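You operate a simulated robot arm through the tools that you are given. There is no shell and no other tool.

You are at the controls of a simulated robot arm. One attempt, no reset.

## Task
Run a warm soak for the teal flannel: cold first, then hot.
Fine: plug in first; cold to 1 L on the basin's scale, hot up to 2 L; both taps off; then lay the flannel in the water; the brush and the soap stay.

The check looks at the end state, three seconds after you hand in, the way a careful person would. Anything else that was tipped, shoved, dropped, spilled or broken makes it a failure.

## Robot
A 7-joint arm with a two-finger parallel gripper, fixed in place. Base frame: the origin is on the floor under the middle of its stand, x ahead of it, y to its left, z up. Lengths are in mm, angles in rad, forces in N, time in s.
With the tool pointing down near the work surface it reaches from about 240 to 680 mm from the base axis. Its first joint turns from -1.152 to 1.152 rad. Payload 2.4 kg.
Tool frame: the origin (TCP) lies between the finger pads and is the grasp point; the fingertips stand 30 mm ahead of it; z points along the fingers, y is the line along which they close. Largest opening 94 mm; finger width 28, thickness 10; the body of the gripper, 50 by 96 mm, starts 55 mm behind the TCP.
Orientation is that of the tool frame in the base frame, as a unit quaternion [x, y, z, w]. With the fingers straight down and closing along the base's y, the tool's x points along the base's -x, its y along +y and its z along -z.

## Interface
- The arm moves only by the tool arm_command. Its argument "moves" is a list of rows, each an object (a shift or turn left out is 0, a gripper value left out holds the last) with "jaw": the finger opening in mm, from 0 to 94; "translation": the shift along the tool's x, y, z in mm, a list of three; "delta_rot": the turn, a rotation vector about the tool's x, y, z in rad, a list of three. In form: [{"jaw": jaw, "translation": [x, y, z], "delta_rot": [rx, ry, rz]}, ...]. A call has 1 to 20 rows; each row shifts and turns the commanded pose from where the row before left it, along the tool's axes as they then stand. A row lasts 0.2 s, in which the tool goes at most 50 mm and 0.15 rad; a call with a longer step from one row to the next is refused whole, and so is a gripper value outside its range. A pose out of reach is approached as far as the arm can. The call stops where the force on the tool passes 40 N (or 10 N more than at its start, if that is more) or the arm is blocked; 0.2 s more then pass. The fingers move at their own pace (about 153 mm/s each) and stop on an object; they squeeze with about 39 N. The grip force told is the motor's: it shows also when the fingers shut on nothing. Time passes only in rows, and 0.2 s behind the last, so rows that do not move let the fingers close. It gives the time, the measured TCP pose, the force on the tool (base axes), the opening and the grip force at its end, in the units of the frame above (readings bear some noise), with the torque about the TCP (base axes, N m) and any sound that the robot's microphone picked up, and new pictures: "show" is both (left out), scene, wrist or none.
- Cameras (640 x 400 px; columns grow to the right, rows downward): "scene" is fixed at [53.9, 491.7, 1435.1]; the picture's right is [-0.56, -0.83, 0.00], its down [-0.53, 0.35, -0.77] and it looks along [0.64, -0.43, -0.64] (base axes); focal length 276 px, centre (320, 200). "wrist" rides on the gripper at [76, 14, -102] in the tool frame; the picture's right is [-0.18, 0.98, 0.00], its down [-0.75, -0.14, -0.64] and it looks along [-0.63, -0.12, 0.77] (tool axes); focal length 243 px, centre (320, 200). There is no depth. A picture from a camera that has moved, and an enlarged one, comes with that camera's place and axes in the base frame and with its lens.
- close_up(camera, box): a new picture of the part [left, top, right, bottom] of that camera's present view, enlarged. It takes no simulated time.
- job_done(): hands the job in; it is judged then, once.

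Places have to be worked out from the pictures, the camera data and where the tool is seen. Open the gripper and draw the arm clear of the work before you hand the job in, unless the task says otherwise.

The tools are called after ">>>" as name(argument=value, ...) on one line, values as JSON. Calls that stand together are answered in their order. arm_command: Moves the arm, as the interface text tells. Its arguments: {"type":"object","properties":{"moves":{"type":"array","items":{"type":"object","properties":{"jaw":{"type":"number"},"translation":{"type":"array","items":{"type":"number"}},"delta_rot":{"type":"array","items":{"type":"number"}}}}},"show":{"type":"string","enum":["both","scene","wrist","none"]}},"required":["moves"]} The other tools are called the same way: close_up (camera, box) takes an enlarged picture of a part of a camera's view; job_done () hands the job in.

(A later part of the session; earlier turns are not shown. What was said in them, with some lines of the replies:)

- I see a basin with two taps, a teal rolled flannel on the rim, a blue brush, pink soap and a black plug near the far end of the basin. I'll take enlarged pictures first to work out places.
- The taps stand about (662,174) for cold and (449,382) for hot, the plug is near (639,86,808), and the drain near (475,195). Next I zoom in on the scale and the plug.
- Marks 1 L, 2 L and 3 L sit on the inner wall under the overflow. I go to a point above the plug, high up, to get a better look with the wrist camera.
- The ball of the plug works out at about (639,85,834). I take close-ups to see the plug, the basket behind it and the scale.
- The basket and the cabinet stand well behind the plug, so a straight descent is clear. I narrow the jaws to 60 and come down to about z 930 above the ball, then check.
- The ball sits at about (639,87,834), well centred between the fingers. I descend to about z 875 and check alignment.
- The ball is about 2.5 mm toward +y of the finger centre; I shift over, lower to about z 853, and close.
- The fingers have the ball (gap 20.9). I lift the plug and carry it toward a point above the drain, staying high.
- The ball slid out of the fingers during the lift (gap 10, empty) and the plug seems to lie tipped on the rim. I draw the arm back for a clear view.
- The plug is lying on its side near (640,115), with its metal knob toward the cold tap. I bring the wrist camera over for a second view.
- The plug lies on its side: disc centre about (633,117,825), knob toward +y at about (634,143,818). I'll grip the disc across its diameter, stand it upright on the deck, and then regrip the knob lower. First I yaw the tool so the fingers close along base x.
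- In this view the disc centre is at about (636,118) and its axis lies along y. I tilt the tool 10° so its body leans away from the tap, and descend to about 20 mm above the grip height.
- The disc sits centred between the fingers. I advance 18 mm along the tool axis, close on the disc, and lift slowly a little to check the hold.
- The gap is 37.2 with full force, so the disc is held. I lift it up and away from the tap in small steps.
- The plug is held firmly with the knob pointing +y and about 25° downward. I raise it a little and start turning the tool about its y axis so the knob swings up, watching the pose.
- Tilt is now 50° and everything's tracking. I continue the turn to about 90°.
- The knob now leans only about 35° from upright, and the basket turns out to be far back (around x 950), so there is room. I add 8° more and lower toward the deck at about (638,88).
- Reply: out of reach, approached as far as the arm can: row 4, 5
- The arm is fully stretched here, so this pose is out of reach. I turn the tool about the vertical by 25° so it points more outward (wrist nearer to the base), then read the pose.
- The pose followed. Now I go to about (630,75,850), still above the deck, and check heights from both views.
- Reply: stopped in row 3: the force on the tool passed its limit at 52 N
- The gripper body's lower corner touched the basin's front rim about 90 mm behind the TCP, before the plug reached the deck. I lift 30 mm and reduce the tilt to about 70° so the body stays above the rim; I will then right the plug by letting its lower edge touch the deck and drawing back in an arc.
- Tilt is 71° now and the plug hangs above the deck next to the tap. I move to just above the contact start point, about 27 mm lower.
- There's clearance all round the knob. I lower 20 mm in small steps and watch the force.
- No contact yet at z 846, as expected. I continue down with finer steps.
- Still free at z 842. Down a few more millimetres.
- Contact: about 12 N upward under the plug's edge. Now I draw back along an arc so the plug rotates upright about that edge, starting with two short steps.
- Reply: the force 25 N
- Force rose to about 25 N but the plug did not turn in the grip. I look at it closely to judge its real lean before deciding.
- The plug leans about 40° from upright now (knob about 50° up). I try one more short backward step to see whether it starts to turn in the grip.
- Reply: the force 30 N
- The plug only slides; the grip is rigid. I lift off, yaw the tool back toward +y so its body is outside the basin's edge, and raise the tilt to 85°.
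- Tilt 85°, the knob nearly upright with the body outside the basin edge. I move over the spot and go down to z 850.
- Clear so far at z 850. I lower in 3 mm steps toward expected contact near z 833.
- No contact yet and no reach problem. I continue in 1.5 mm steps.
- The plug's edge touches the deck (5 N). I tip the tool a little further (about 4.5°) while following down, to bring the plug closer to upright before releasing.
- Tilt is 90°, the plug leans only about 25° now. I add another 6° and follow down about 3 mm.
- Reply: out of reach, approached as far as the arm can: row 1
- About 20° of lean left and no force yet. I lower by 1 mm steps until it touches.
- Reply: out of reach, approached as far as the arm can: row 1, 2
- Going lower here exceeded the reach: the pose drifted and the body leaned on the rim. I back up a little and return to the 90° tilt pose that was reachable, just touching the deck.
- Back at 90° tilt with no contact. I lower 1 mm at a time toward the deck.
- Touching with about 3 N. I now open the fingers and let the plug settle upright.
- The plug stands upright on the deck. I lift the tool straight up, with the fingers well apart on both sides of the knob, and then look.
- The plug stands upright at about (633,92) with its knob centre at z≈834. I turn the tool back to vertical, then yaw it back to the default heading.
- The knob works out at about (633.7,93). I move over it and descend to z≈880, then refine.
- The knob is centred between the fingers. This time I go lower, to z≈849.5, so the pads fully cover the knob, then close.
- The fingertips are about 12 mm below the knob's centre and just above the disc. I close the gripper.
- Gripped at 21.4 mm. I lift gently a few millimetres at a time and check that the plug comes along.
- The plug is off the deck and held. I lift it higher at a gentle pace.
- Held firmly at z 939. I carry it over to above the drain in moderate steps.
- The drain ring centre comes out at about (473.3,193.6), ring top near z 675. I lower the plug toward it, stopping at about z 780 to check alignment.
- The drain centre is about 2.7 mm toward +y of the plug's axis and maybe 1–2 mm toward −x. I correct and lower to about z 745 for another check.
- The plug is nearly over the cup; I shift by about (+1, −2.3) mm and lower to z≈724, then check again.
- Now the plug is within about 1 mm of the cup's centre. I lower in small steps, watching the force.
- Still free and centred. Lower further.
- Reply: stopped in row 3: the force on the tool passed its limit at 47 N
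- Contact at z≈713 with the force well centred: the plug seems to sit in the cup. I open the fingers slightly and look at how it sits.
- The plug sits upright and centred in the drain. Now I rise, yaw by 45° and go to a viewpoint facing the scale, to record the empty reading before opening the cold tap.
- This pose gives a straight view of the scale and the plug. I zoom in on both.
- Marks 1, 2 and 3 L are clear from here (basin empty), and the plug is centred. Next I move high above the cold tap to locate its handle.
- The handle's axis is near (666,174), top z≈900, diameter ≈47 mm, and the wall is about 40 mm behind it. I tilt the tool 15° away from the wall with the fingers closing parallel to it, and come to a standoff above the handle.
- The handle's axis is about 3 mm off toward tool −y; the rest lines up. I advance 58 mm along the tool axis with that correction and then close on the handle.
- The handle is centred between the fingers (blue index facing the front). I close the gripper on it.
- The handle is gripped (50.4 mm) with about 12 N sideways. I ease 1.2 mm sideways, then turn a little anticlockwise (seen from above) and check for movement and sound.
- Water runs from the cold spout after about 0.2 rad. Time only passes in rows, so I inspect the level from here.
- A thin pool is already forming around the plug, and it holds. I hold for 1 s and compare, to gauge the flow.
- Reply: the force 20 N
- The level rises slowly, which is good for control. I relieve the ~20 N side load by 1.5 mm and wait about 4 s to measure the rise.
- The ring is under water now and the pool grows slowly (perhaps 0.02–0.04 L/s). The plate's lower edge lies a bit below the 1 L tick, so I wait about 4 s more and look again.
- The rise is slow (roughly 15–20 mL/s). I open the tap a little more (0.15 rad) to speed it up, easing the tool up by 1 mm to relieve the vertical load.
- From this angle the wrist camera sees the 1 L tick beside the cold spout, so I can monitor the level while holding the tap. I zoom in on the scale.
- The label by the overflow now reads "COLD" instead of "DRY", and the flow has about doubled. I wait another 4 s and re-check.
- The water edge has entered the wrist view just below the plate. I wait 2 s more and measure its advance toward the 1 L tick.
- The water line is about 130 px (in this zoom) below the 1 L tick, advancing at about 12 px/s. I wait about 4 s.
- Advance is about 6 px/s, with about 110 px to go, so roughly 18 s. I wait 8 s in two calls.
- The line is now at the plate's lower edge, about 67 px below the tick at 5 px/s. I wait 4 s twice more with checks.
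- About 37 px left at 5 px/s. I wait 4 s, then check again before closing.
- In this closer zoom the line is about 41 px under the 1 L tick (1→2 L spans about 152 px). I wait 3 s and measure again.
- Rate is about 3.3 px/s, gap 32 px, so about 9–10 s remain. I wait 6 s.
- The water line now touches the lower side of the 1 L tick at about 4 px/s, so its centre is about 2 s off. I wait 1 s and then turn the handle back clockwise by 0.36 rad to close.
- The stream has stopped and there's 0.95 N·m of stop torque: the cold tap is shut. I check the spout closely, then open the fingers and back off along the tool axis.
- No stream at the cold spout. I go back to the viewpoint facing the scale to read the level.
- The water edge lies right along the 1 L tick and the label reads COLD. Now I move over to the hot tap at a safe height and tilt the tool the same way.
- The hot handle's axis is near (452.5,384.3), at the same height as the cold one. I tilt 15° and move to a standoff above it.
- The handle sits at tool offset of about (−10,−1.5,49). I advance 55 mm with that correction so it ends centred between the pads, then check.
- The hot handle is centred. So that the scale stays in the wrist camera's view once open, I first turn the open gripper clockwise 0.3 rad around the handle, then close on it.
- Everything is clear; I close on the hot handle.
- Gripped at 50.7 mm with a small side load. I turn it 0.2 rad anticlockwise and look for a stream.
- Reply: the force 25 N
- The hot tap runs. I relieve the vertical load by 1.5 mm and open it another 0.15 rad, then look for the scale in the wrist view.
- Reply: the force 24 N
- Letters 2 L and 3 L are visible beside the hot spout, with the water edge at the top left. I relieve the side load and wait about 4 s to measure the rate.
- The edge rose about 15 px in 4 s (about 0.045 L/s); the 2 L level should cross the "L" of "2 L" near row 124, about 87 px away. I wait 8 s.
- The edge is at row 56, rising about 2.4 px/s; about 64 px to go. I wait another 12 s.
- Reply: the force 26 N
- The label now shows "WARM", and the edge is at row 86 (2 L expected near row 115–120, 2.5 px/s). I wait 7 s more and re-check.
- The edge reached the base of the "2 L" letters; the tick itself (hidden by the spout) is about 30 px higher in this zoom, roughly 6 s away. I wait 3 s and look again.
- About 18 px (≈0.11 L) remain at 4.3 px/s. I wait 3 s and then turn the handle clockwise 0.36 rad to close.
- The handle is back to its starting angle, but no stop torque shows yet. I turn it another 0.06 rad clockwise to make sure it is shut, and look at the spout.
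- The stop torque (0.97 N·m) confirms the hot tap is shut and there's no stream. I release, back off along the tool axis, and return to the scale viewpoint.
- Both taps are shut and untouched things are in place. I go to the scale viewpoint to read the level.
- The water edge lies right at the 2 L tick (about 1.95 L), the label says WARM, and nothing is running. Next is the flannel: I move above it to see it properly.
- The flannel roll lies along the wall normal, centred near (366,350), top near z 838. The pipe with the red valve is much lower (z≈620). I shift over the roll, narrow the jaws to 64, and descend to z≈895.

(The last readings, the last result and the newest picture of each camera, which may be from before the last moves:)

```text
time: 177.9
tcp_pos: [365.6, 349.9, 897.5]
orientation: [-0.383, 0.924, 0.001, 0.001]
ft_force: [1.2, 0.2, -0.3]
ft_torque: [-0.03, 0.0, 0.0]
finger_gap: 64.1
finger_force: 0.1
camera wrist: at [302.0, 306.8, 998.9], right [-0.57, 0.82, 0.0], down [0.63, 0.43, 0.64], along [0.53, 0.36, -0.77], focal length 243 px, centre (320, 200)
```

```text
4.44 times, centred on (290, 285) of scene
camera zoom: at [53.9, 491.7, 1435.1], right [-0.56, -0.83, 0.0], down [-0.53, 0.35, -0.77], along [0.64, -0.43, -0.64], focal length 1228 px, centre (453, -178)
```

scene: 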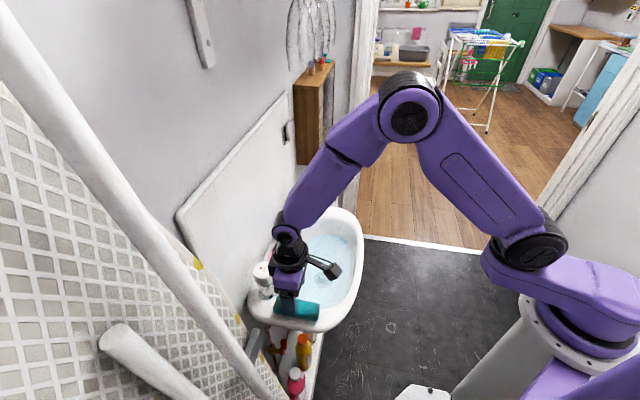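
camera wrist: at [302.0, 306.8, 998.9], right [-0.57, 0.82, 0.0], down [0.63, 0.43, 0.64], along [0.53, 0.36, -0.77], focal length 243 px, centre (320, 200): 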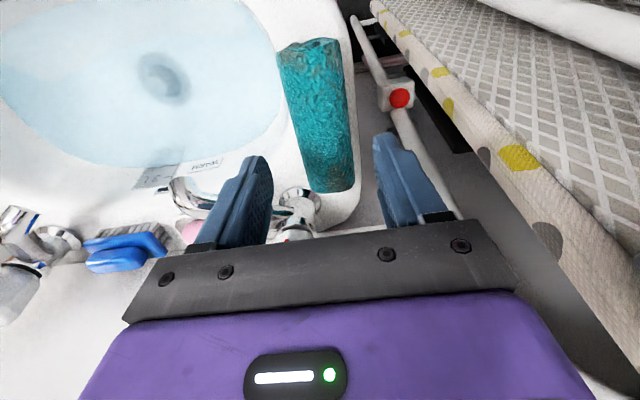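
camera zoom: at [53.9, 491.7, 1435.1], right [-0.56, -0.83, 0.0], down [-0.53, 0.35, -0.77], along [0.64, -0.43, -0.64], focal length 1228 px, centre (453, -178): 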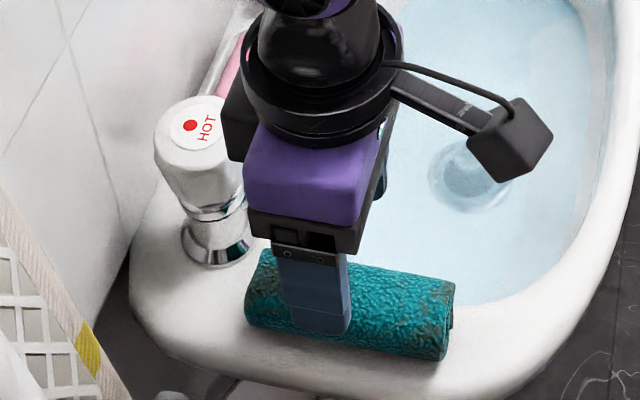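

The roll is about 45 mm thick. A box on the gripper's wall side would come close to the hot handle, so I shift the grip 12 mm toward the front end, open to 74, and descend 40 mm to check.

>>> arm_command(moves=[{"jaw": 74, "translation": [6, 1, 5]}, {"translation": [6, 1, 15]}, {"translation": [0, 0, 20]}, {}], show="none")

>>> close_up(camera="wrist", box=[200, 40, 460, 220])

>>> close_up(camera="scene", box=[240, 240, 340, 330])

```text
time: 178.9
tcp_pos: [352.7, 339.4, 856.3]
orientation: [-0.383, 0.924, 0.0, 0.001]
ft_force: [-0.8, 0.1, 0.4]
ft_torque: [-0.01, 0.0, 0.02]
finger_gap: 74.0
finger_force: 0.0
```

```text
2.22 times, centred on (330, 130) of wrist
camera zoom: at [288.7, 297.8, 959.9], right [-0.57, 0.82, 0.0], down [0.63, 0.43, 0.64], along [0.53, 0.36, -0.77], focal length 539 px, centre (298, 356)
```

zoom: 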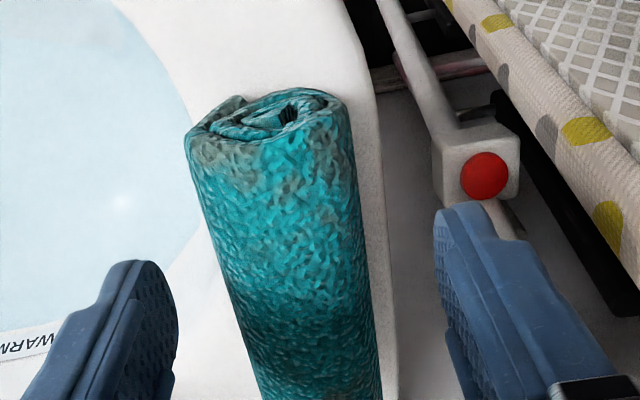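

```text
4.44 times, centred on (290, 285) of scene
camera zoom: at [53.9, 491.7, 1435.1], right [-0.56, -0.83, 0.0], down [-0.53, 0.35, -0.77], along [0.64, -0.43, -0.64], focal length 1228 px, centre (453, -178)
```

zoom: 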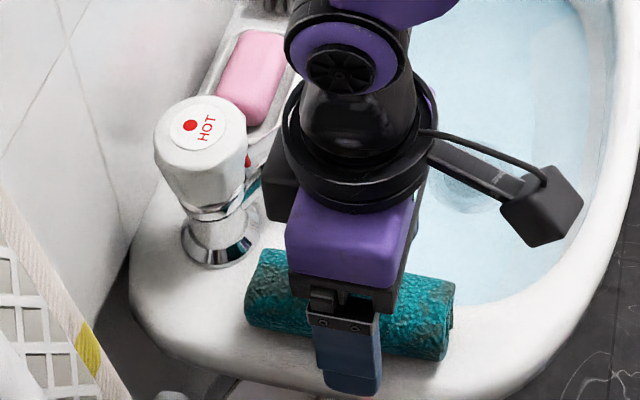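

The roll is centred between the fingers with its front end about 39 mm ahead. I descend the last 18 mm in small steps.

>>> arm_command(moves=[{"translation": [0, 0, 6]}, {"translation": [0, 0, 6]}, {"translation": [0, 0, 5]}, {}], show="none")

>>> close_up(camera="scene", box=[240, 240, 340, 330])

>>> close_up(camera="wrist", box=[200, 40, 460, 220])

```text
time: 179.9
tcp_pos: [353.5, 342.4, 839.0]
orientation: [-0.383, 0.924, 0.0, 0.001]
ft_force: [0.5, -0.2, 0.2]
ft_torque: [0.01, -0.01, 0.03]
finger_gap: 74.2
finger_force: 0.0
```

```text
4.44 times, centred on (290, 285) of scene
camera zoom: at [53.9, 491.7, 1435.1], right [-0.56, -0.83, 0.0], down [-0.53, 0.35, -0.77], along [0.64, -0.43, -0.64], focal length 1228 px, centre (453, -178)
```

zoom: 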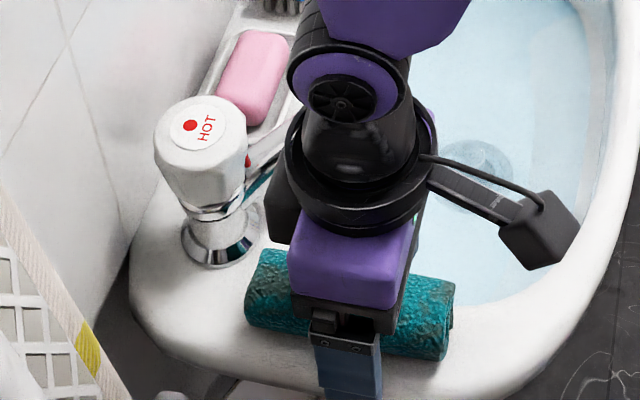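

```text
2.22 times, centred on (330, 130) of wrist
camera zoom: at [288.6, 298.4, 942.0], right [-0.57, 0.82, 0.0], down [0.63, 0.43, 0.64], along [0.53, 0.36, -0.77], focal length 539 px, centre (298, 356)
```

zoom: 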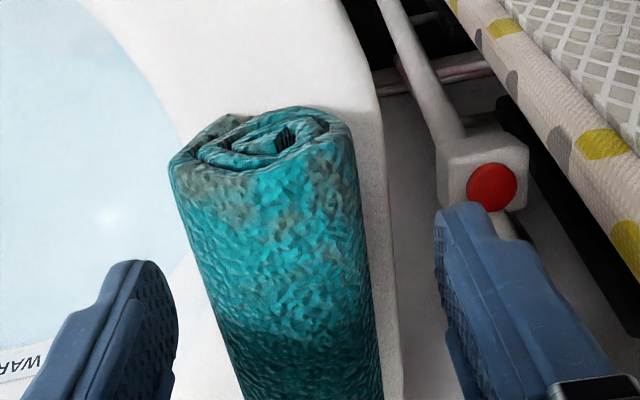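

No contact with the deck; fingertips about 6 mm above it. I close on the flannel.

>>> arm_command(moves=[{"jaw": 20}, {}, {}, {}], show="none")

>>> close_up(camera="wrist", box=[200, 40, 460, 220])

```text
time: 180.9
tcp_pos: [353.5, 341.2, 839.9]
orientation: [-0.384, 0.923, 0.001, 0.001]
ft_force: [-0.2, -0.3, -0.5]
ft_torque: [0.01, 0.02, 0.0]
finger_gap: 39.0
finger_force: 39.1
```

```text
2.22 times, centred on (330, 130) of wrist
camera zoom: at [288.7, 298.3, 942.1], right [-0.57, 0.82, 0.0], down [0.63, 0.43, 0.64], along [0.53, 0.36, -0.77], focal length 539 px, centre (298, 356)
```

zoom: 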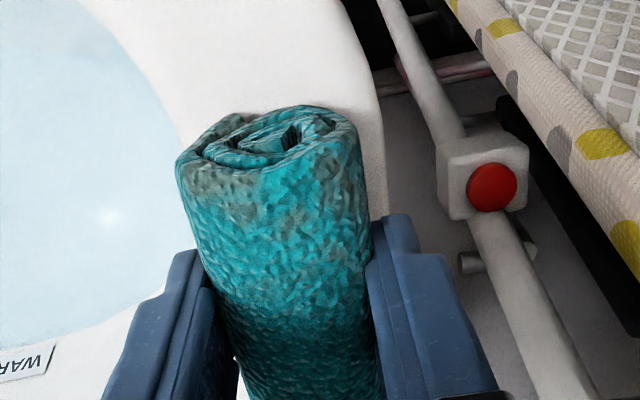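

The flannel is held (39 mm). Its wall end sits just under the edge of the hot handle, so I raise it only 4 mm, draw it 30 mm toward the front first, and then lift.

>>> arm_command(moves=[{"translation": [0, 0, -2]}, {"translation": [0, 0, -2.5]}, {"translation": [10, 0, 0]}, {"translation": [12, 0, 0]}, {"translation": [12, 0, 0]}, {}], show="none")

>>> close_up(camera="scene", box=[240, 240, 340, 330])

>>> close_up(camera="wrist", box=[200, 40, 460, 220])

```text
time: 182.3
tcp_pos: [331.1, 317.5, 844.1]
orientation: [-0.382, 0.924, 0.0, 0.0]
ft_force: [0.3, 0.0, -0.5]
ft_torque: [-0.01, -0.02, -0.01]
finger_gap: 38.8
finger_force: 38.3
```

```text
4.44 times, centred on (290, 285) of scene
camera zoom: at [53.9, 491.7, 1435.1], right [-0.56, -0.83, 0.0], down [-0.53, 0.35, -0.77], along [0.64, -0.43, -0.64], focal length 1228 px, centre (453, -178)
```

zoom: 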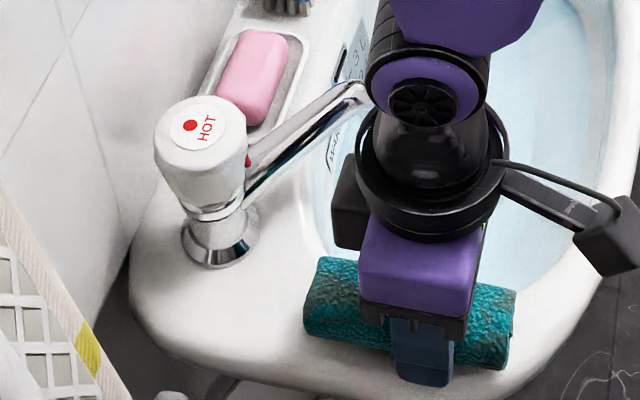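

```text
2.22 times, centred on (330, 130) of wrist
camera zoom: at [265.7, 274.9, 947.2], right [-0.57, 0.82, 0.0], down [0.63, 0.43, 0.64], along [0.53, 0.36, -0.77], focal length 539 px, centre (298, 356)
```

zoom: 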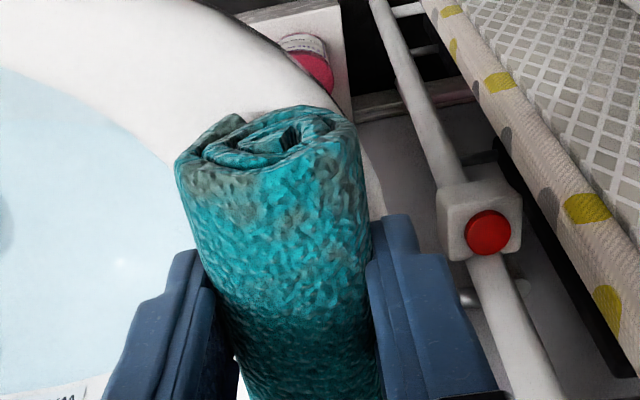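

The flannel came along and is clear of the hot tap. I lift it to about z 930 and then yaw 90° clockwise so it will lie lengthwise in the basin.

>>> arm_command(moves=[{"translation": [0, 0, -12]}, {"translation": [0, 0, -24]}, {"translation": [0, 0, -26]}, {"translation": [0, 0, -26]}, {"delta_rot": [0, 0, 0.1428]}, {"delta_rot": [0, 0, 0.1428]}, {"delta_rot": [0, 0, 0.1428]}, {"delta_rot": [0, 0, 0.1428]}, {"delta_rot": [0, 0, 0.1428]}, {"delta_rot": [0, 0, 0.1428]}, {"delta_rot": [0, 0, 0.1428]}, {"delta_rot": [0, 0, 0.1428]}, {"delta_rot": [0, 0, 0.1428]}, {"delta_rot": [0, 0, 0.1428]}, {"delta_rot": [0, 0, 0.1428]}, {}], show="both")

>>> close_up(camera="scene", box=[240, 200, 370, 330])

```text
time: 185.7
tcp_pos: [330.9, 316.9, 931.3]
orientation: [0.382, 0.924, 0.001, 0.001]
ft_force: [-0.9, 0.4, -1.1]
ft_torque: [0.0, 0.0, 0.02]
finger_gap: 39.5
finger_force: 39.0
camera wrist: at [286.4, 381.8, 1034.3], right [0.83, 0.56, 0.0], down [0.43, -0.63, 0.64], along [0.36, -0.53, -0.77], focal length 243 px, centre (320, 200)
```

scene: 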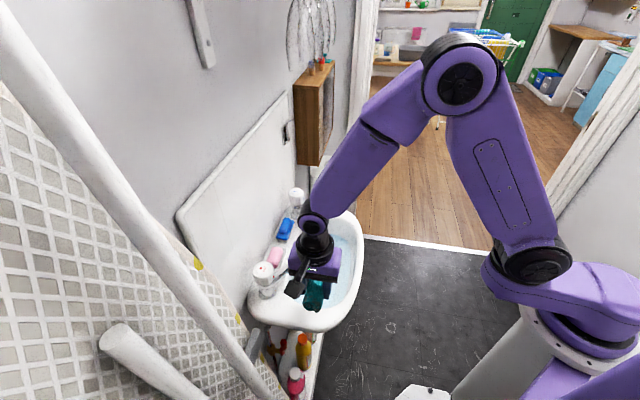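
wrist: 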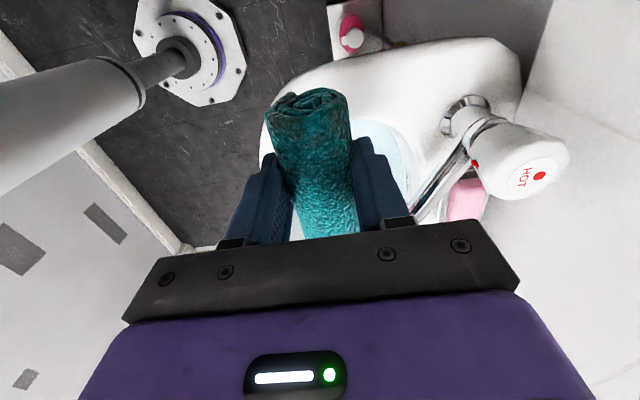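

```text
3.08 times, centred on (305, 265) of scene
camera zoom: at [53.9, 491.7, 1435.1], right [-0.56, -0.83, 0.0], down [-0.53, 0.35, -0.77], along [0.64, -0.43, -0.64], focal length 850 px, centre (366, 0)
```

zoom: 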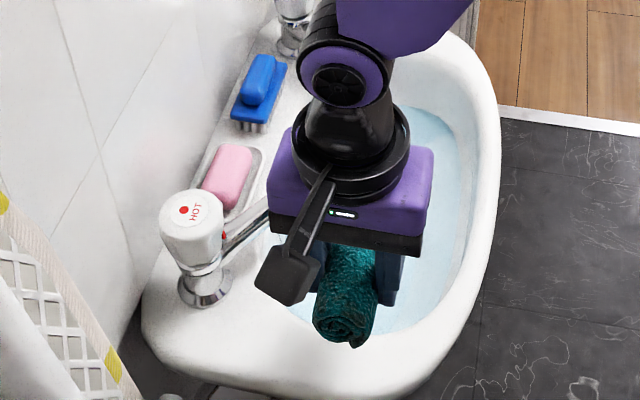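

The flannel now points along the basin. I move it over the front-left part of the water at (396,238), away from plug and spouts.

>>> arm_command(moves=[{"translation": [-30, -3, 0]}, {"translation": [-36, -3.5, 0]}, {"translation": [-36, -3.5, 0]}, {}], show="both")

>>> close_up(camera="scene", box=[250, 180, 370, 320])

```text
time: 186.7
tcp_pos: [394.4, 236.4, 928.3]
orientation: [0.382, 0.924, 0.001, 0.0]
ft_force: [-0.3, 1.0, -0.2]
ft_torque: [0.03, 0.0, 0.0]
finger_gap: 39.0
finger_force: 39.2
camera wrist: at [349.5, 301.2, 1031.9], right [0.82, 0.57, 0.0], down [0.43, -0.63, 0.64], along [0.36, -0.53, -0.77], focal length 243 px, centre (320, 200)
```

scene: 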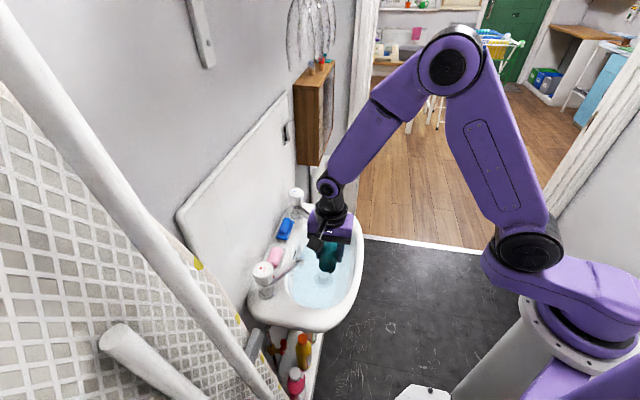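
wrist: 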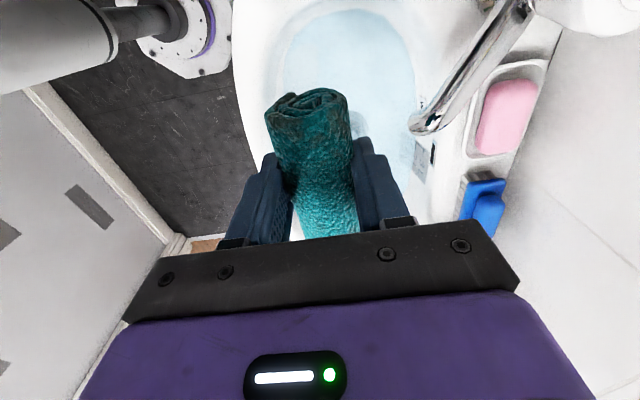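

```text
2.86 times, centred on (310, 250) of scene
camera zoom: at [54.0, 491.6, 1435.1], right [-0.56, -0.83, 0.0], down [-0.53, 0.35, -0.77], along [0.64, -0.43, -0.64], focal length 789 px, centre (349, 57)
```

zoom: 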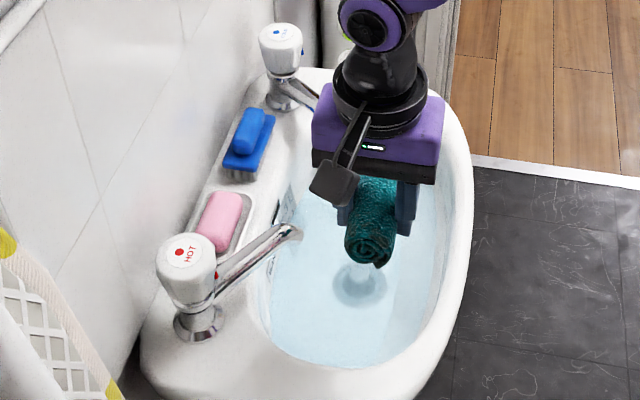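

The flannel hangs over open water. I lower it in steps to about z 785, just above the surface, and check clearances.

>>> arm_command(moves=[{"translation": [0, 0, 20]}, {"translation": [0, 0, 28]}, {"translation": [0, 0, 28]}, {"translation": [0, 0, 28]}, {"translation": [0, 0, 25]}, {"translation": [0, 0, 14]}, {}], show="both")

>>> close_up(camera="scene", box=[270, 200, 370, 310])

>>> close_up(camera="wrist", box=[200, 40, 460, 240])

```text
time: 188.3
tcp_pos: [395.2, 237.7, 785.7]
orientation: [0.382, 0.924, 0.001, 0.0]
ft_force: [0.4, 1.0, -0.3]
ft_torque: [0.05, -0.01, -0.02]
finger_gap: 39.3
finger_force: 39.1
camera wrist: at [350.3, 302.6, 890.2], right [0.82, 0.57, 0.0], down [0.43, -0.63, 0.64], along [0.36, -0.53, -0.77], focal length 243 px, centre (320, 200)
```

scene: 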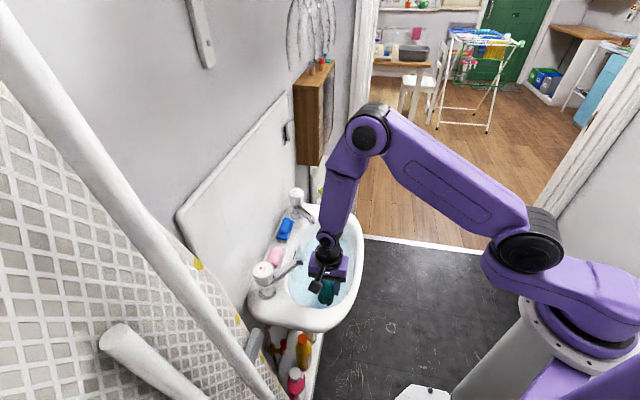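
wrist: 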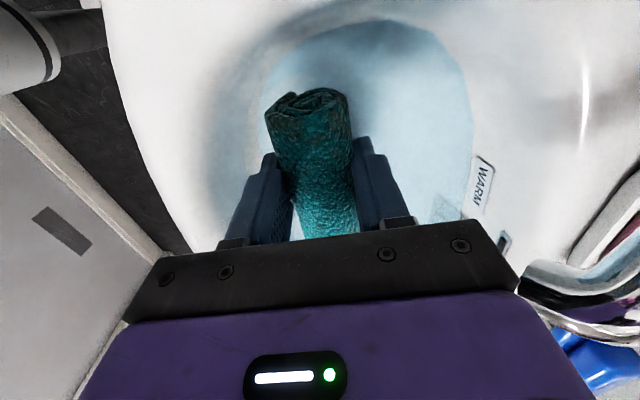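

```text
3.64 times, centred on (320, 255) of scene
camera zoom: at [53.9, 491.7, 1435.1], right [-0.56, -0.83, 0.0], down [-0.53, 0.35, -0.77], along [0.64, -0.43, -0.64], focal length 1005 px, centre (320, 0)
```

zoom: 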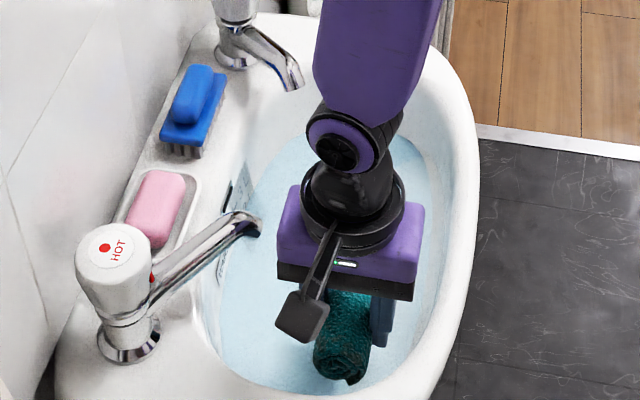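

```text
2.00 times, centred on (330, 140) of wrist
camera zoom: at [350.3, 302.6, 890.2], right [0.82, 0.57, 0.0], down [0.43, -0.63, 0.64], along [0.36, -0.53, -0.77], focal length 485 px, centre (300, 320)
```

zoom: 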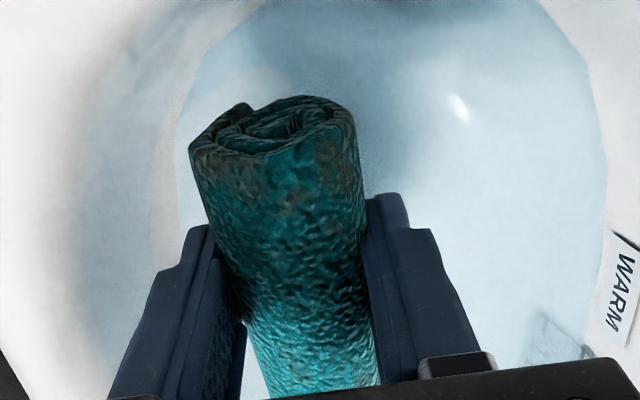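

The flannel hangs a little near the front wall, so I shift it 6 mm toward the middle and lower it into the water, down to about z 765.

>>> arm_command(moves=[{"translation": [0, 6, 0]}, {"translation": [0, 0, 8]}, {"translation": [0, 0, 7]}, {"translation": [0, 0, 6]}, {}], show="none")

>>> close_up(camera="scene", box=[270, 200, 370, 310])

>>> close_up(camera="wrist", box=[200, 40, 460, 240])

```text
time: 189.5
tcp_pos: [399.6, 242.1, 767.1]
orientation: [0.382, 0.924, 0.001, 0.001]
ft_force: [0.7, 0.0, 0.0]
ft_torque: [-0.02, 0.01, -0.02]
finger_gap: 39.2
finger_force: 39.0
```

```text
3.64 times, centred on (320, 255) of scene
camera zoom: at [53.9, 491.7, 1435.1], right [-0.56, -0.83, 0.0], down [-0.53, 0.35, -0.77], along [0.64, -0.43, -0.64], focal length 1005 px, centre (320, 0)
```

zoom: 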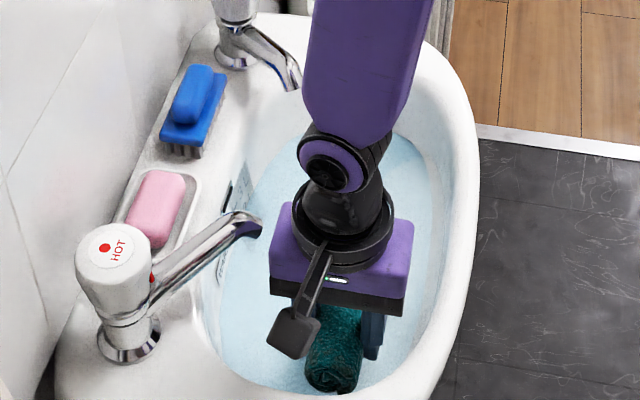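

```text
2.00 times, centred on (330, 140) of wrist
camera zoom: at [355.0, 306.6, 869.8], right [0.82, 0.57, 0.0], down [0.43, -0.63, 0.64], along [0.36, -0.53, -0.77], focal length 485 px, centre (300, 320)
```

zoom: 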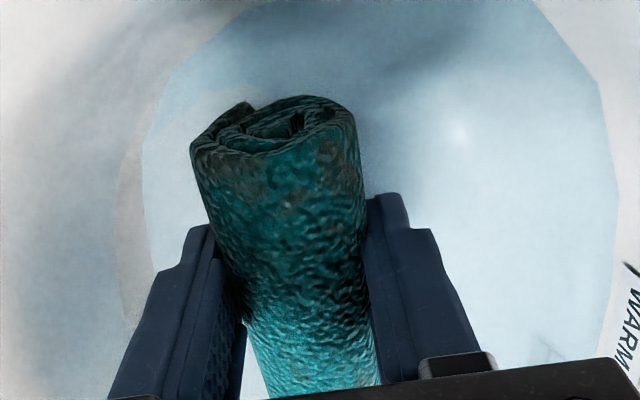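

By my re-estimate the surface is near z 727, so the roll is only just reaching it. I lower another 22 mm, watching the force and the gap to the spout.

>>> arm_command(moves=[{"translation": [0, 0, 8]}, {"translation": [0, 0, 7]}, {"translation": [0, 0, 7]}, {}], show="none")

>>> close_up(camera="scene", box=[270, 200, 370, 310])

>>> close_up(camera="wrist", box=[200, 40, 460, 240])

```text
time: 190.5
tcp_pos: [400.6, 241.2, 744.2]
orientation: [0.382, 0.924, 0.001, 0.001]
ft_force: [-0.1, -0.3, -0.9]
ft_torque: [0.02, 0.01, 0.04]
finger_gap: 39.2
finger_force: 39.2
```

```text
3.64 times, centred on (320, 255) of scene
camera zoom: at [53.9, 491.7, 1435.1], right [-0.56, -0.83, 0.0], down [-0.53, 0.35, -0.77], along [0.64, -0.43, -0.64], focal length 1005 px, centre (320, 0)
```

zoom: 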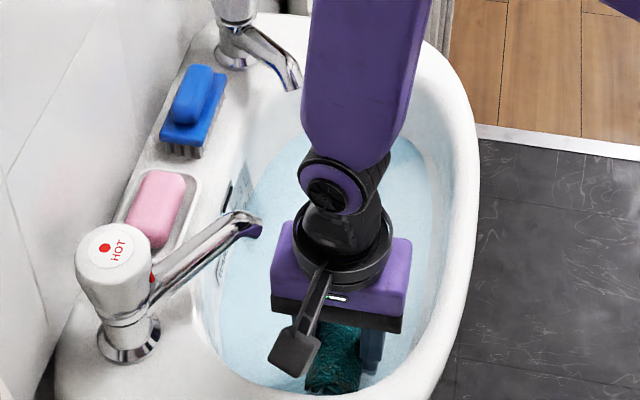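

```text
2.00 times, centred on (330, 140) of wrist
camera zoom: at [355.5, 306.1, 847.5], right [0.82, 0.57, 0.0], down [0.43, -0.63, 0.64], along [0.36, -0.53, -0.77], focal length 485 px, centre (300, 320)
```

zoom: 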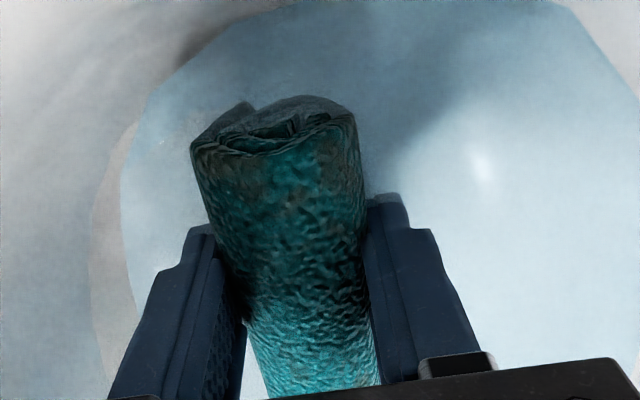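

The roll's end is now partly under water. I lower about 14 mm more so that it's released gently, checking for contact.

>>> arm_command(moves=[{"translation": [0, 0, 5]}, {"translation": [0, 0, 5]}, {"translation": [0, 0, 4]}, {}], show="none")

>>> close_up(camera="wrist", box=[200, 40, 460, 240])

>>> close_up(camera="scene", box=[270, 200, 370, 310])

```text
time: 191.5
tcp_pos: [406.4, 244.2, 732.4]
orientation: [0.384, 0.923, 0.008, 0.005]
ft_force: [30.8, -7.7, 20.6]
ft_torque: [0.2, -0.05, -0.28]
finger_gap: 39.2
finger_force: 39.4
```

```text
2.00 times, centred on (330, 140) of wrist
camera zoom: at [359.9, 307.9, 835.4], right [0.83, 0.56, 0.02], down [0.42, -0.64, 0.64], along [0.37, -0.52, -0.77], focal length 485 px, centre (300, 320)
```

zoom: 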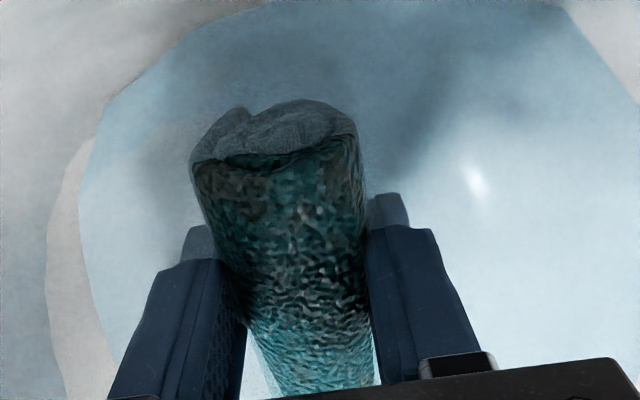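

```text
3.64 times, centred on (320, 255) of scene
camera zoom: at [54.3, 491.3, 1435.2], right [-0.56, -0.83, 0.0], down [-0.53, 0.35, -0.77], along [0.64, -0.43, -0.64], focal length 1005 px, centre (320, 0)
```

zoom: 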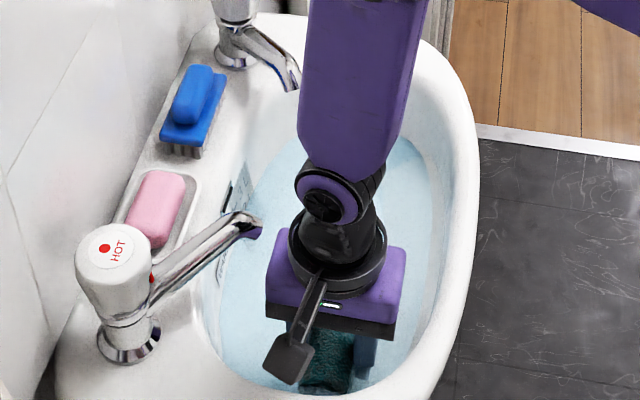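

The roll touches the sloping bowl wall (38 N). I back up 6 mm to take the load off, then open the fingers a little to let it go.

>>> arm_command(moves=[{"translation": [0, 0, -6]}, {}, {}], show="none")

```text
time: 192.3
tcp_pos: [400.7, 244.1, 737.2]
orientation: [0.382, 0.924, 0.003, 0.003]
ft_force: [17.8, 3.5, 10.7]
ft_torque: [0.31, -0.08, -0.42]
finger_gap: 39.2
finger_force: 39.0
```

Some load remains, so I ease up 4 mm and shift 6 mm toward the basin's middle, along the roll.

>>> arm_command(moves=[{"translation": [-3, 0, -2]}, {"translation": [-3, 0, -2]}, {}], show="none")

>>> close_up(camera="wrist", box=[200, 40, 460, 240])

```text
time: 193.1
tcp_pos: [403.0, 236.4, 740.3]
orientation: [0.382, 0.924, -0.001, 0.0]
ft_force: [0.0, 0.2, -0.9]
ft_torque: [0.01, -0.02, -0.01]
finger_gap: 39.4
finger_force: 39.1
```

```text
2.00 times, centred on (330, 140) of wrist
camera zoom: at [358.8, 302.7, 843.9], right [0.82, 0.57, 0.0], down [0.44, -0.63, 0.64], along [0.36, -0.53, -0.77], focal length 485 px, centre (300, 320)
```

zoom: 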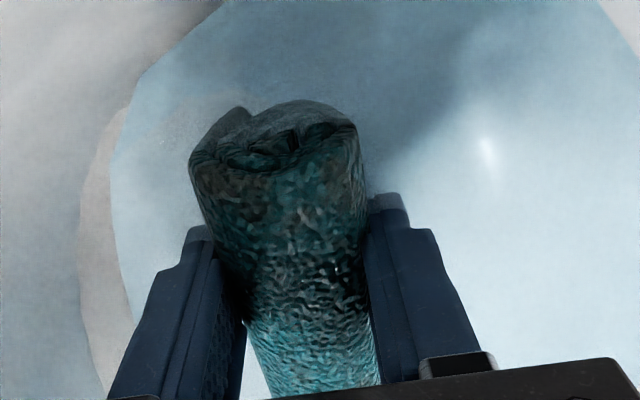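

No load now and the roll is half under water. I open the fingers gently and rise straight up.

>>> arm_command(moves=[{"jaw": 46}, {"jaw": 56}, {}, {}, {"translation": [0, 0, -15]}, {"translation": [0, 0, -25]}, {"translation": [0, 0, -35]}, {"translation": [0, 0, -40]}, {"translation": [0, 0, -40]}, {}], show="both")

>>> close_up(camera="scene", box=[250, 190, 370, 320])

>>> close_up(camera="wrist", box=[200, 0, 480, 240])

```text
time: 195.3
tcp_pos: [404.5, 235.6, 894.9]
orientation: [0.382, 0.924, 0.001, 0.0]
ft_force: [-0.2, -0.3, -0.1]
ft_torque: [0.03, 0.01, 0.02]
finger_gap: 56.0
finger_force: 0.0
camera wrist: at [360.2, 301.6, 997.8], right [0.82, 0.57, 0.0], down [0.43, -0.63, 0.64], along [0.36, -0.53, -0.77], focal length 243 px, centre (320, 200)
```

scene: 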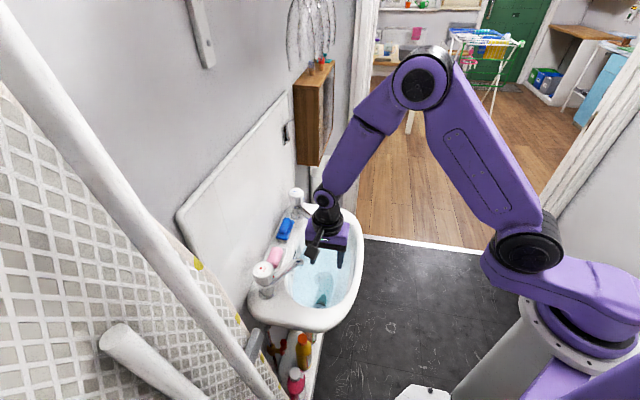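
wrist: 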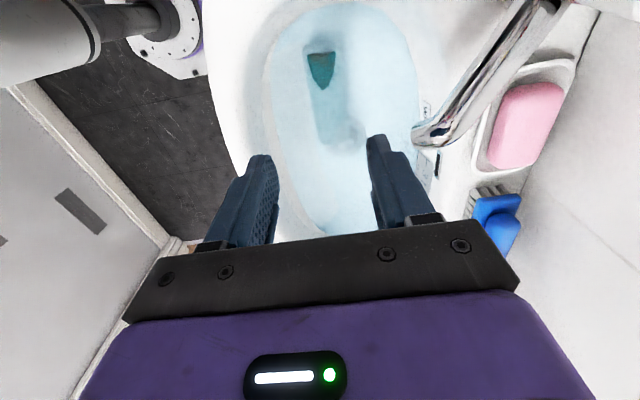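

```text
3.08 times, centred on (310, 255) of scene
camera zoom: at [53.9, 491.7, 1435.1], right [-0.56, -0.83, 0.0], down [-0.53, 0.35, -0.77], along [0.64, -0.43, -0.64], focal length 850 px, centre (351, 31)
```

zoom: 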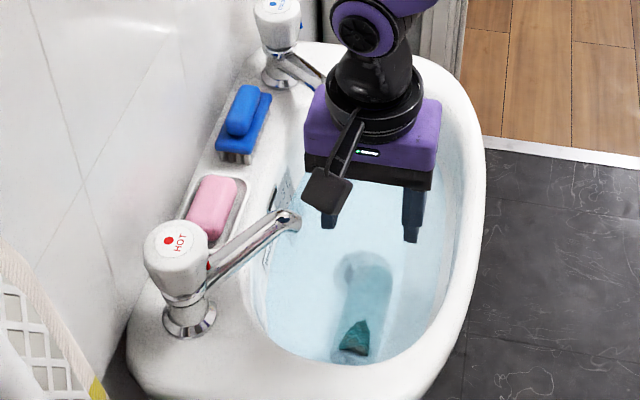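

```text
1.67 times, centred on (340, 120) of wrist
camera zoom: at [360.2, 301.6, 997.8], right [0.82, 0.57, 0.0], down [0.43, -0.63, 0.64], along [0.36, -0.53, -0.77], focal length 404 px, centre (287, 333)
```

zoom: 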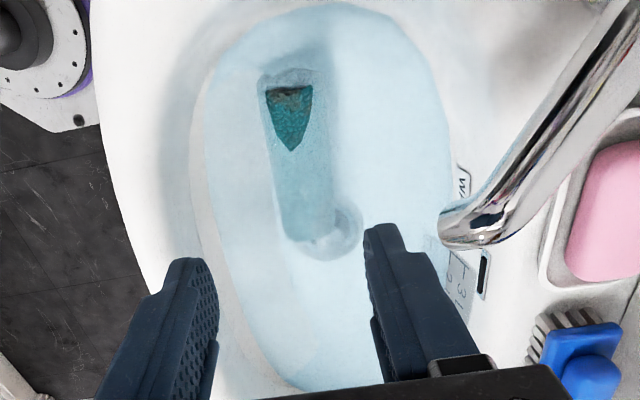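

The flannel lies in the water, mostly submerged, with just a corner of one end above the surface. I rise and return to the front viewpoint to check plug, level and flannel.

>>> arm_command(moves=[{"translation": [0, 0, -45]}, {"translation": [-30, -10, 0]}, {"translation": [-40, -15, 0]}, {"translation": [-40, -15, 0]}, {"delta_rot": [0, 0, -0.1428]}, {"delta_rot": [0, 0, -0.1428]}, {"delta_rot": [0, 0, -0.1428]}, {"delta_rot": [0, 0, -0.1428]}, {"delta_rot": [0, 0, -0.1428]}, {"delta_rot": [0, 0, -0.1428]}, {"delta_rot": [0, 0, -0.1428]}, {"delta_rot": [0, 0, -0.1428]}, {"delta_rot": [0, 0, -0.1428]}, {"delta_rot": [0, 0, -0.1428]}, {"delta_rot": [0, 0, -0.1428]}, {}], show="both")

>>> close_up(camera="wrist", box=[220, 20, 520, 220])

>>> close_up(camera="scene", box=[240, 180, 370, 320])

```text
time: 198.7
tcp_pos: [452.9, 131.3, 940.8]
orientation: [-0.385, 0.923, 0.0, 0.001]
ft_force: [0.7, 0.3, -1.0]
ft_torque: [-0.01, -0.01, -0.01]
finger_gap: 55.8
finger_force: 0.1
camera wrist: at [388.9, 88.3, 1044.2], right [-0.57, 0.82, 0.0], down [0.63, 0.43, 0.64], along [0.53, 0.36, -0.77], focal length 243 px, centre (320, 200)
```

scene: 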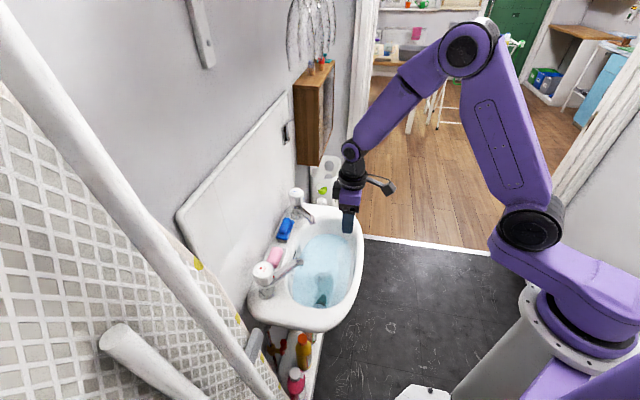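
wrist: 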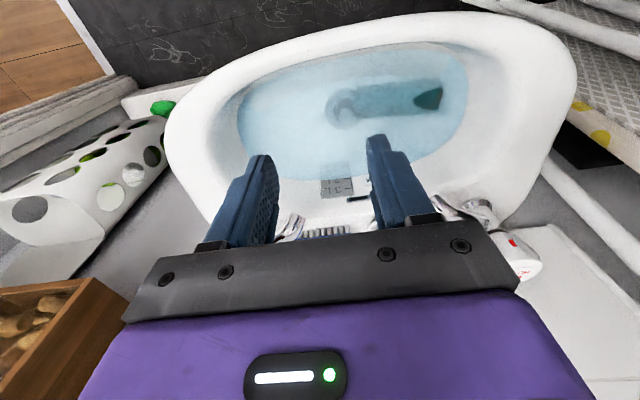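

```text
2.00 times, centred on (370, 120) of wrist
camera zoom: at [388.9, 88.3, 1044.2], right [-0.57, 0.82, 0.0], down [0.63, 0.43, 0.64], along [0.53, 0.36, -0.77], focal length 485 px, centre (220, 360)
```

zoom: 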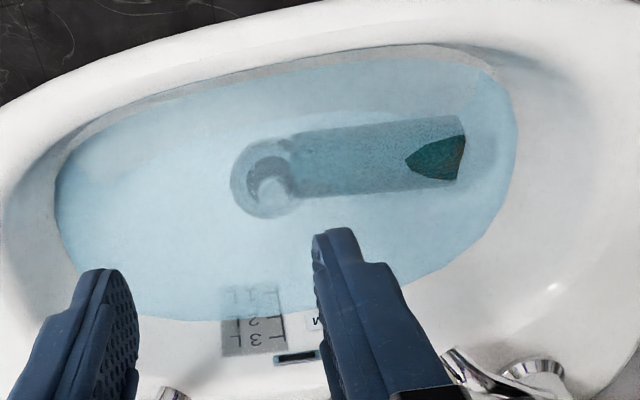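

```text
2.86 times, centred on (305, 250) of scene
camera zoom: at [53.9, 491.7, 1435.1], right [-0.56, -0.83, 0.0], down [-0.53, 0.35, -0.77], along [0.64, -0.43, -0.64], focal length 789 px, centre (363, 57)
```

zoom: 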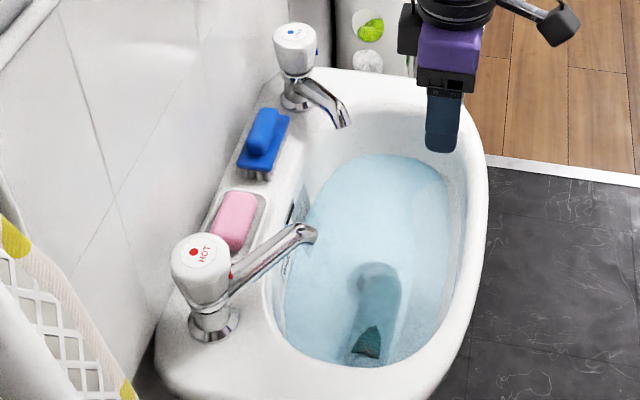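

The flannel rests beside the plug. I zoom in on the scale and the plug to confirm that the level holds.

>>> close_up(camera="wrist", box=[310, 155, 360, 190])

>>> close_up(camera="wrist", box=[320, 70, 450, 140])

>>> close_up(camera="scene", box=[300, 255, 350, 305])

```text
11.43 times, centred on (335, 172) of wrist
camera zoom: at [388.9, 88.3, 1044.2], right [-0.57, 0.82, 0.0], down [0.63, 0.43, 0.64], along [0.53, 0.36, -0.77], focal length 2773 px, centre (149, 514)
```

zoom: 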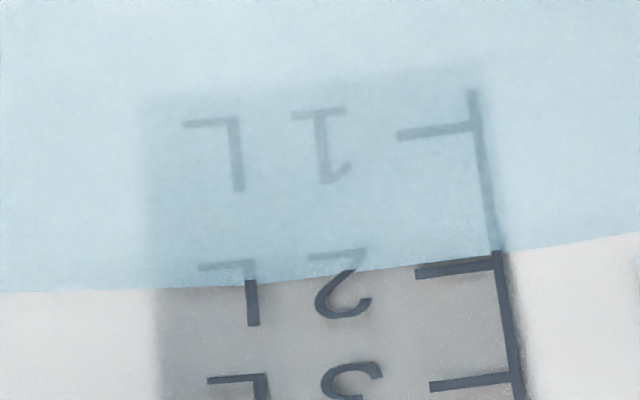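

```text
4.92 times, centred on (385, 105) of wrist
camera zoom: at [388.9, 88.3, 1044.2], right [-0.57, 0.82, 0.0], down [0.63, 0.43, 0.64], along [0.53, 0.36, -0.77], focal length 1194 px, centre (0, 668)
```

zoom: 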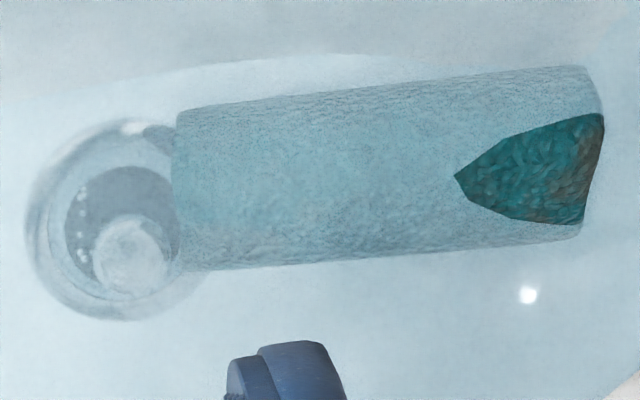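

```text
8.00 times, centred on (325, 280) of scene
camera zoom: at [53.9, 491.7, 1435.1], right [-0.56, -0.83, 0.0], down [-0.53, 0.35, -0.77], along [0.64, -0.43, -0.64], focal length 2210 px, centre (280, -440)
```

zoom: 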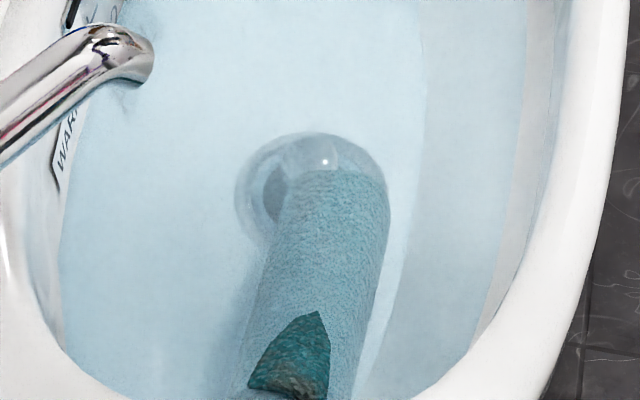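

The level is unchanged at the 2 L tick (no leak), the plug is seated, and the flannel is in the water. I open the gripper fully and draw the arm up and back, clear of the work.

>>> arm_command(moves=[{"jaw": 94, "translation": [11, 11, -35]}, {"translation": [11, 11, -35]}, {"translation": [11, 11, -35]}, {"translation": [11, 11, -35]}, {"translation": [11, 11, -35]}, {"translation": [11, 11, -35]}, {"translation": [11, 11, -35]}, {}, {}, {}, {}], show="both")

>>> close_up(camera="scene", box=[230, 170, 380, 330])

>>> close_up(camera="wrist", box=[220, 40, 500, 240])

```text
time: 201.1
tcp_pos: [344.4, 130.9, 1187.4]
orientation: [-0.383, 0.924, 0.0, 0.001]
ft_force: [0.4, -0.7, -0.3]
ft_torque: [-0.04, 0.03, 0.02]
finger_gap: 94.1
finger_force: 0.2
camera wrist: at [279.9, 88.4, 1290.8], right [-0.57, 0.82, 0.0], down [0.63, 0.43, 0.64], along [0.53, 0.36, -0.77], focal length 243 px, centre (320, 200)
```

scene: 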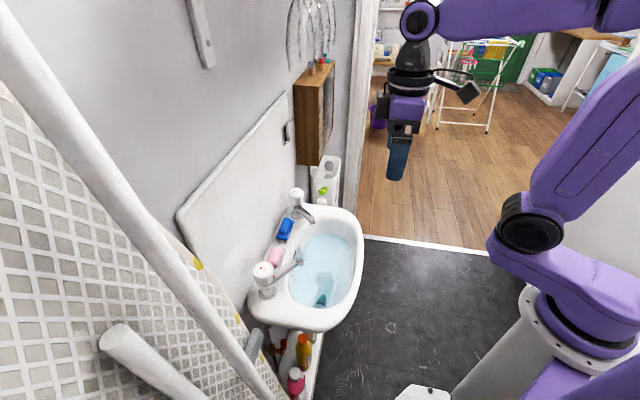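
wrist: 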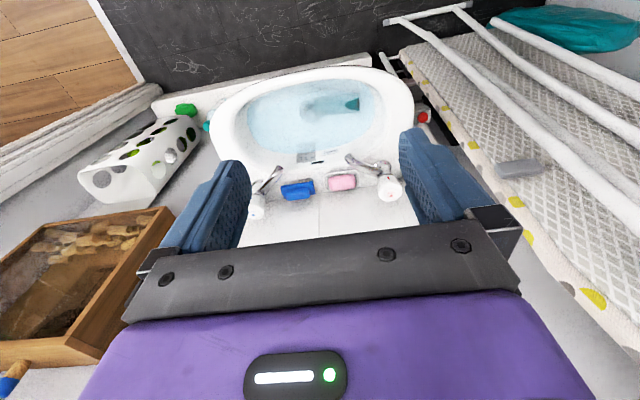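

```text
2.50 times, centred on (305, 250) of scene
camera zoom: at [53.9, 491.7, 1435.1], right [-0.56, -0.83, 0.0], down [-0.53, 0.35, -0.77], along [0.64, -0.43, -0.64], focal length 691 px, centre (358, 75)
```

zoom: 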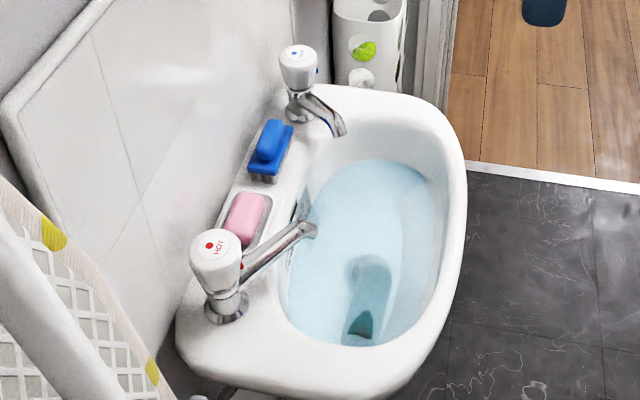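

```text
2.00 times, centred on (360, 140) of wrist
camera zoom: at [279.9, 88.4, 1290.8], right [-0.57, 0.82, 0.0], down [0.63, 0.43, 0.64], along [0.53, 0.36, -0.77], focal length 485 px, centre (240, 320)
```

zoom: 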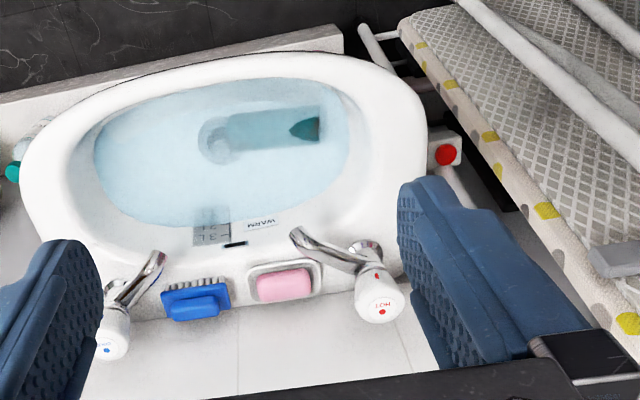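

The final check shows both taps shut with no stream and the label reading WARM. The level is at the 2 L tick, the plug is in, and the flannel is in the water. The brush and soap haven't moved and the arm is clear with the gripper open, so I hand in.

>>> job_done()

```text
The job is handed in.
```

The warm soak is set up and handed in. The plug is in, both taps are shut, and the flannel is lying in the water. The label by the overflow reads WARM. I don't have the check's verdict.

- **Water level:** Cold went to about 0.98 L and hot brought it to about 1.95 L. That is right at the lower edge of the 2 L mark, and the level stayed steady afterwards. I didn't top it up because the flannel was already in.
- **Flannel:** It is mostly under water, lying beside the plug. One corner of its end sits above the surface, where it rests on the sloping side of the bowl.
- **Plug:** I dropped it once on the basin's edge and it tipped over. I stood it upright, picked it up again and seated it in the drain.
- **Bumps:** The gripper pressed against the front rim of the basin twice while I was standing the plug up. I saw no damage.
- **Brush and soap:** Neither was moved, and nothing was spilled.
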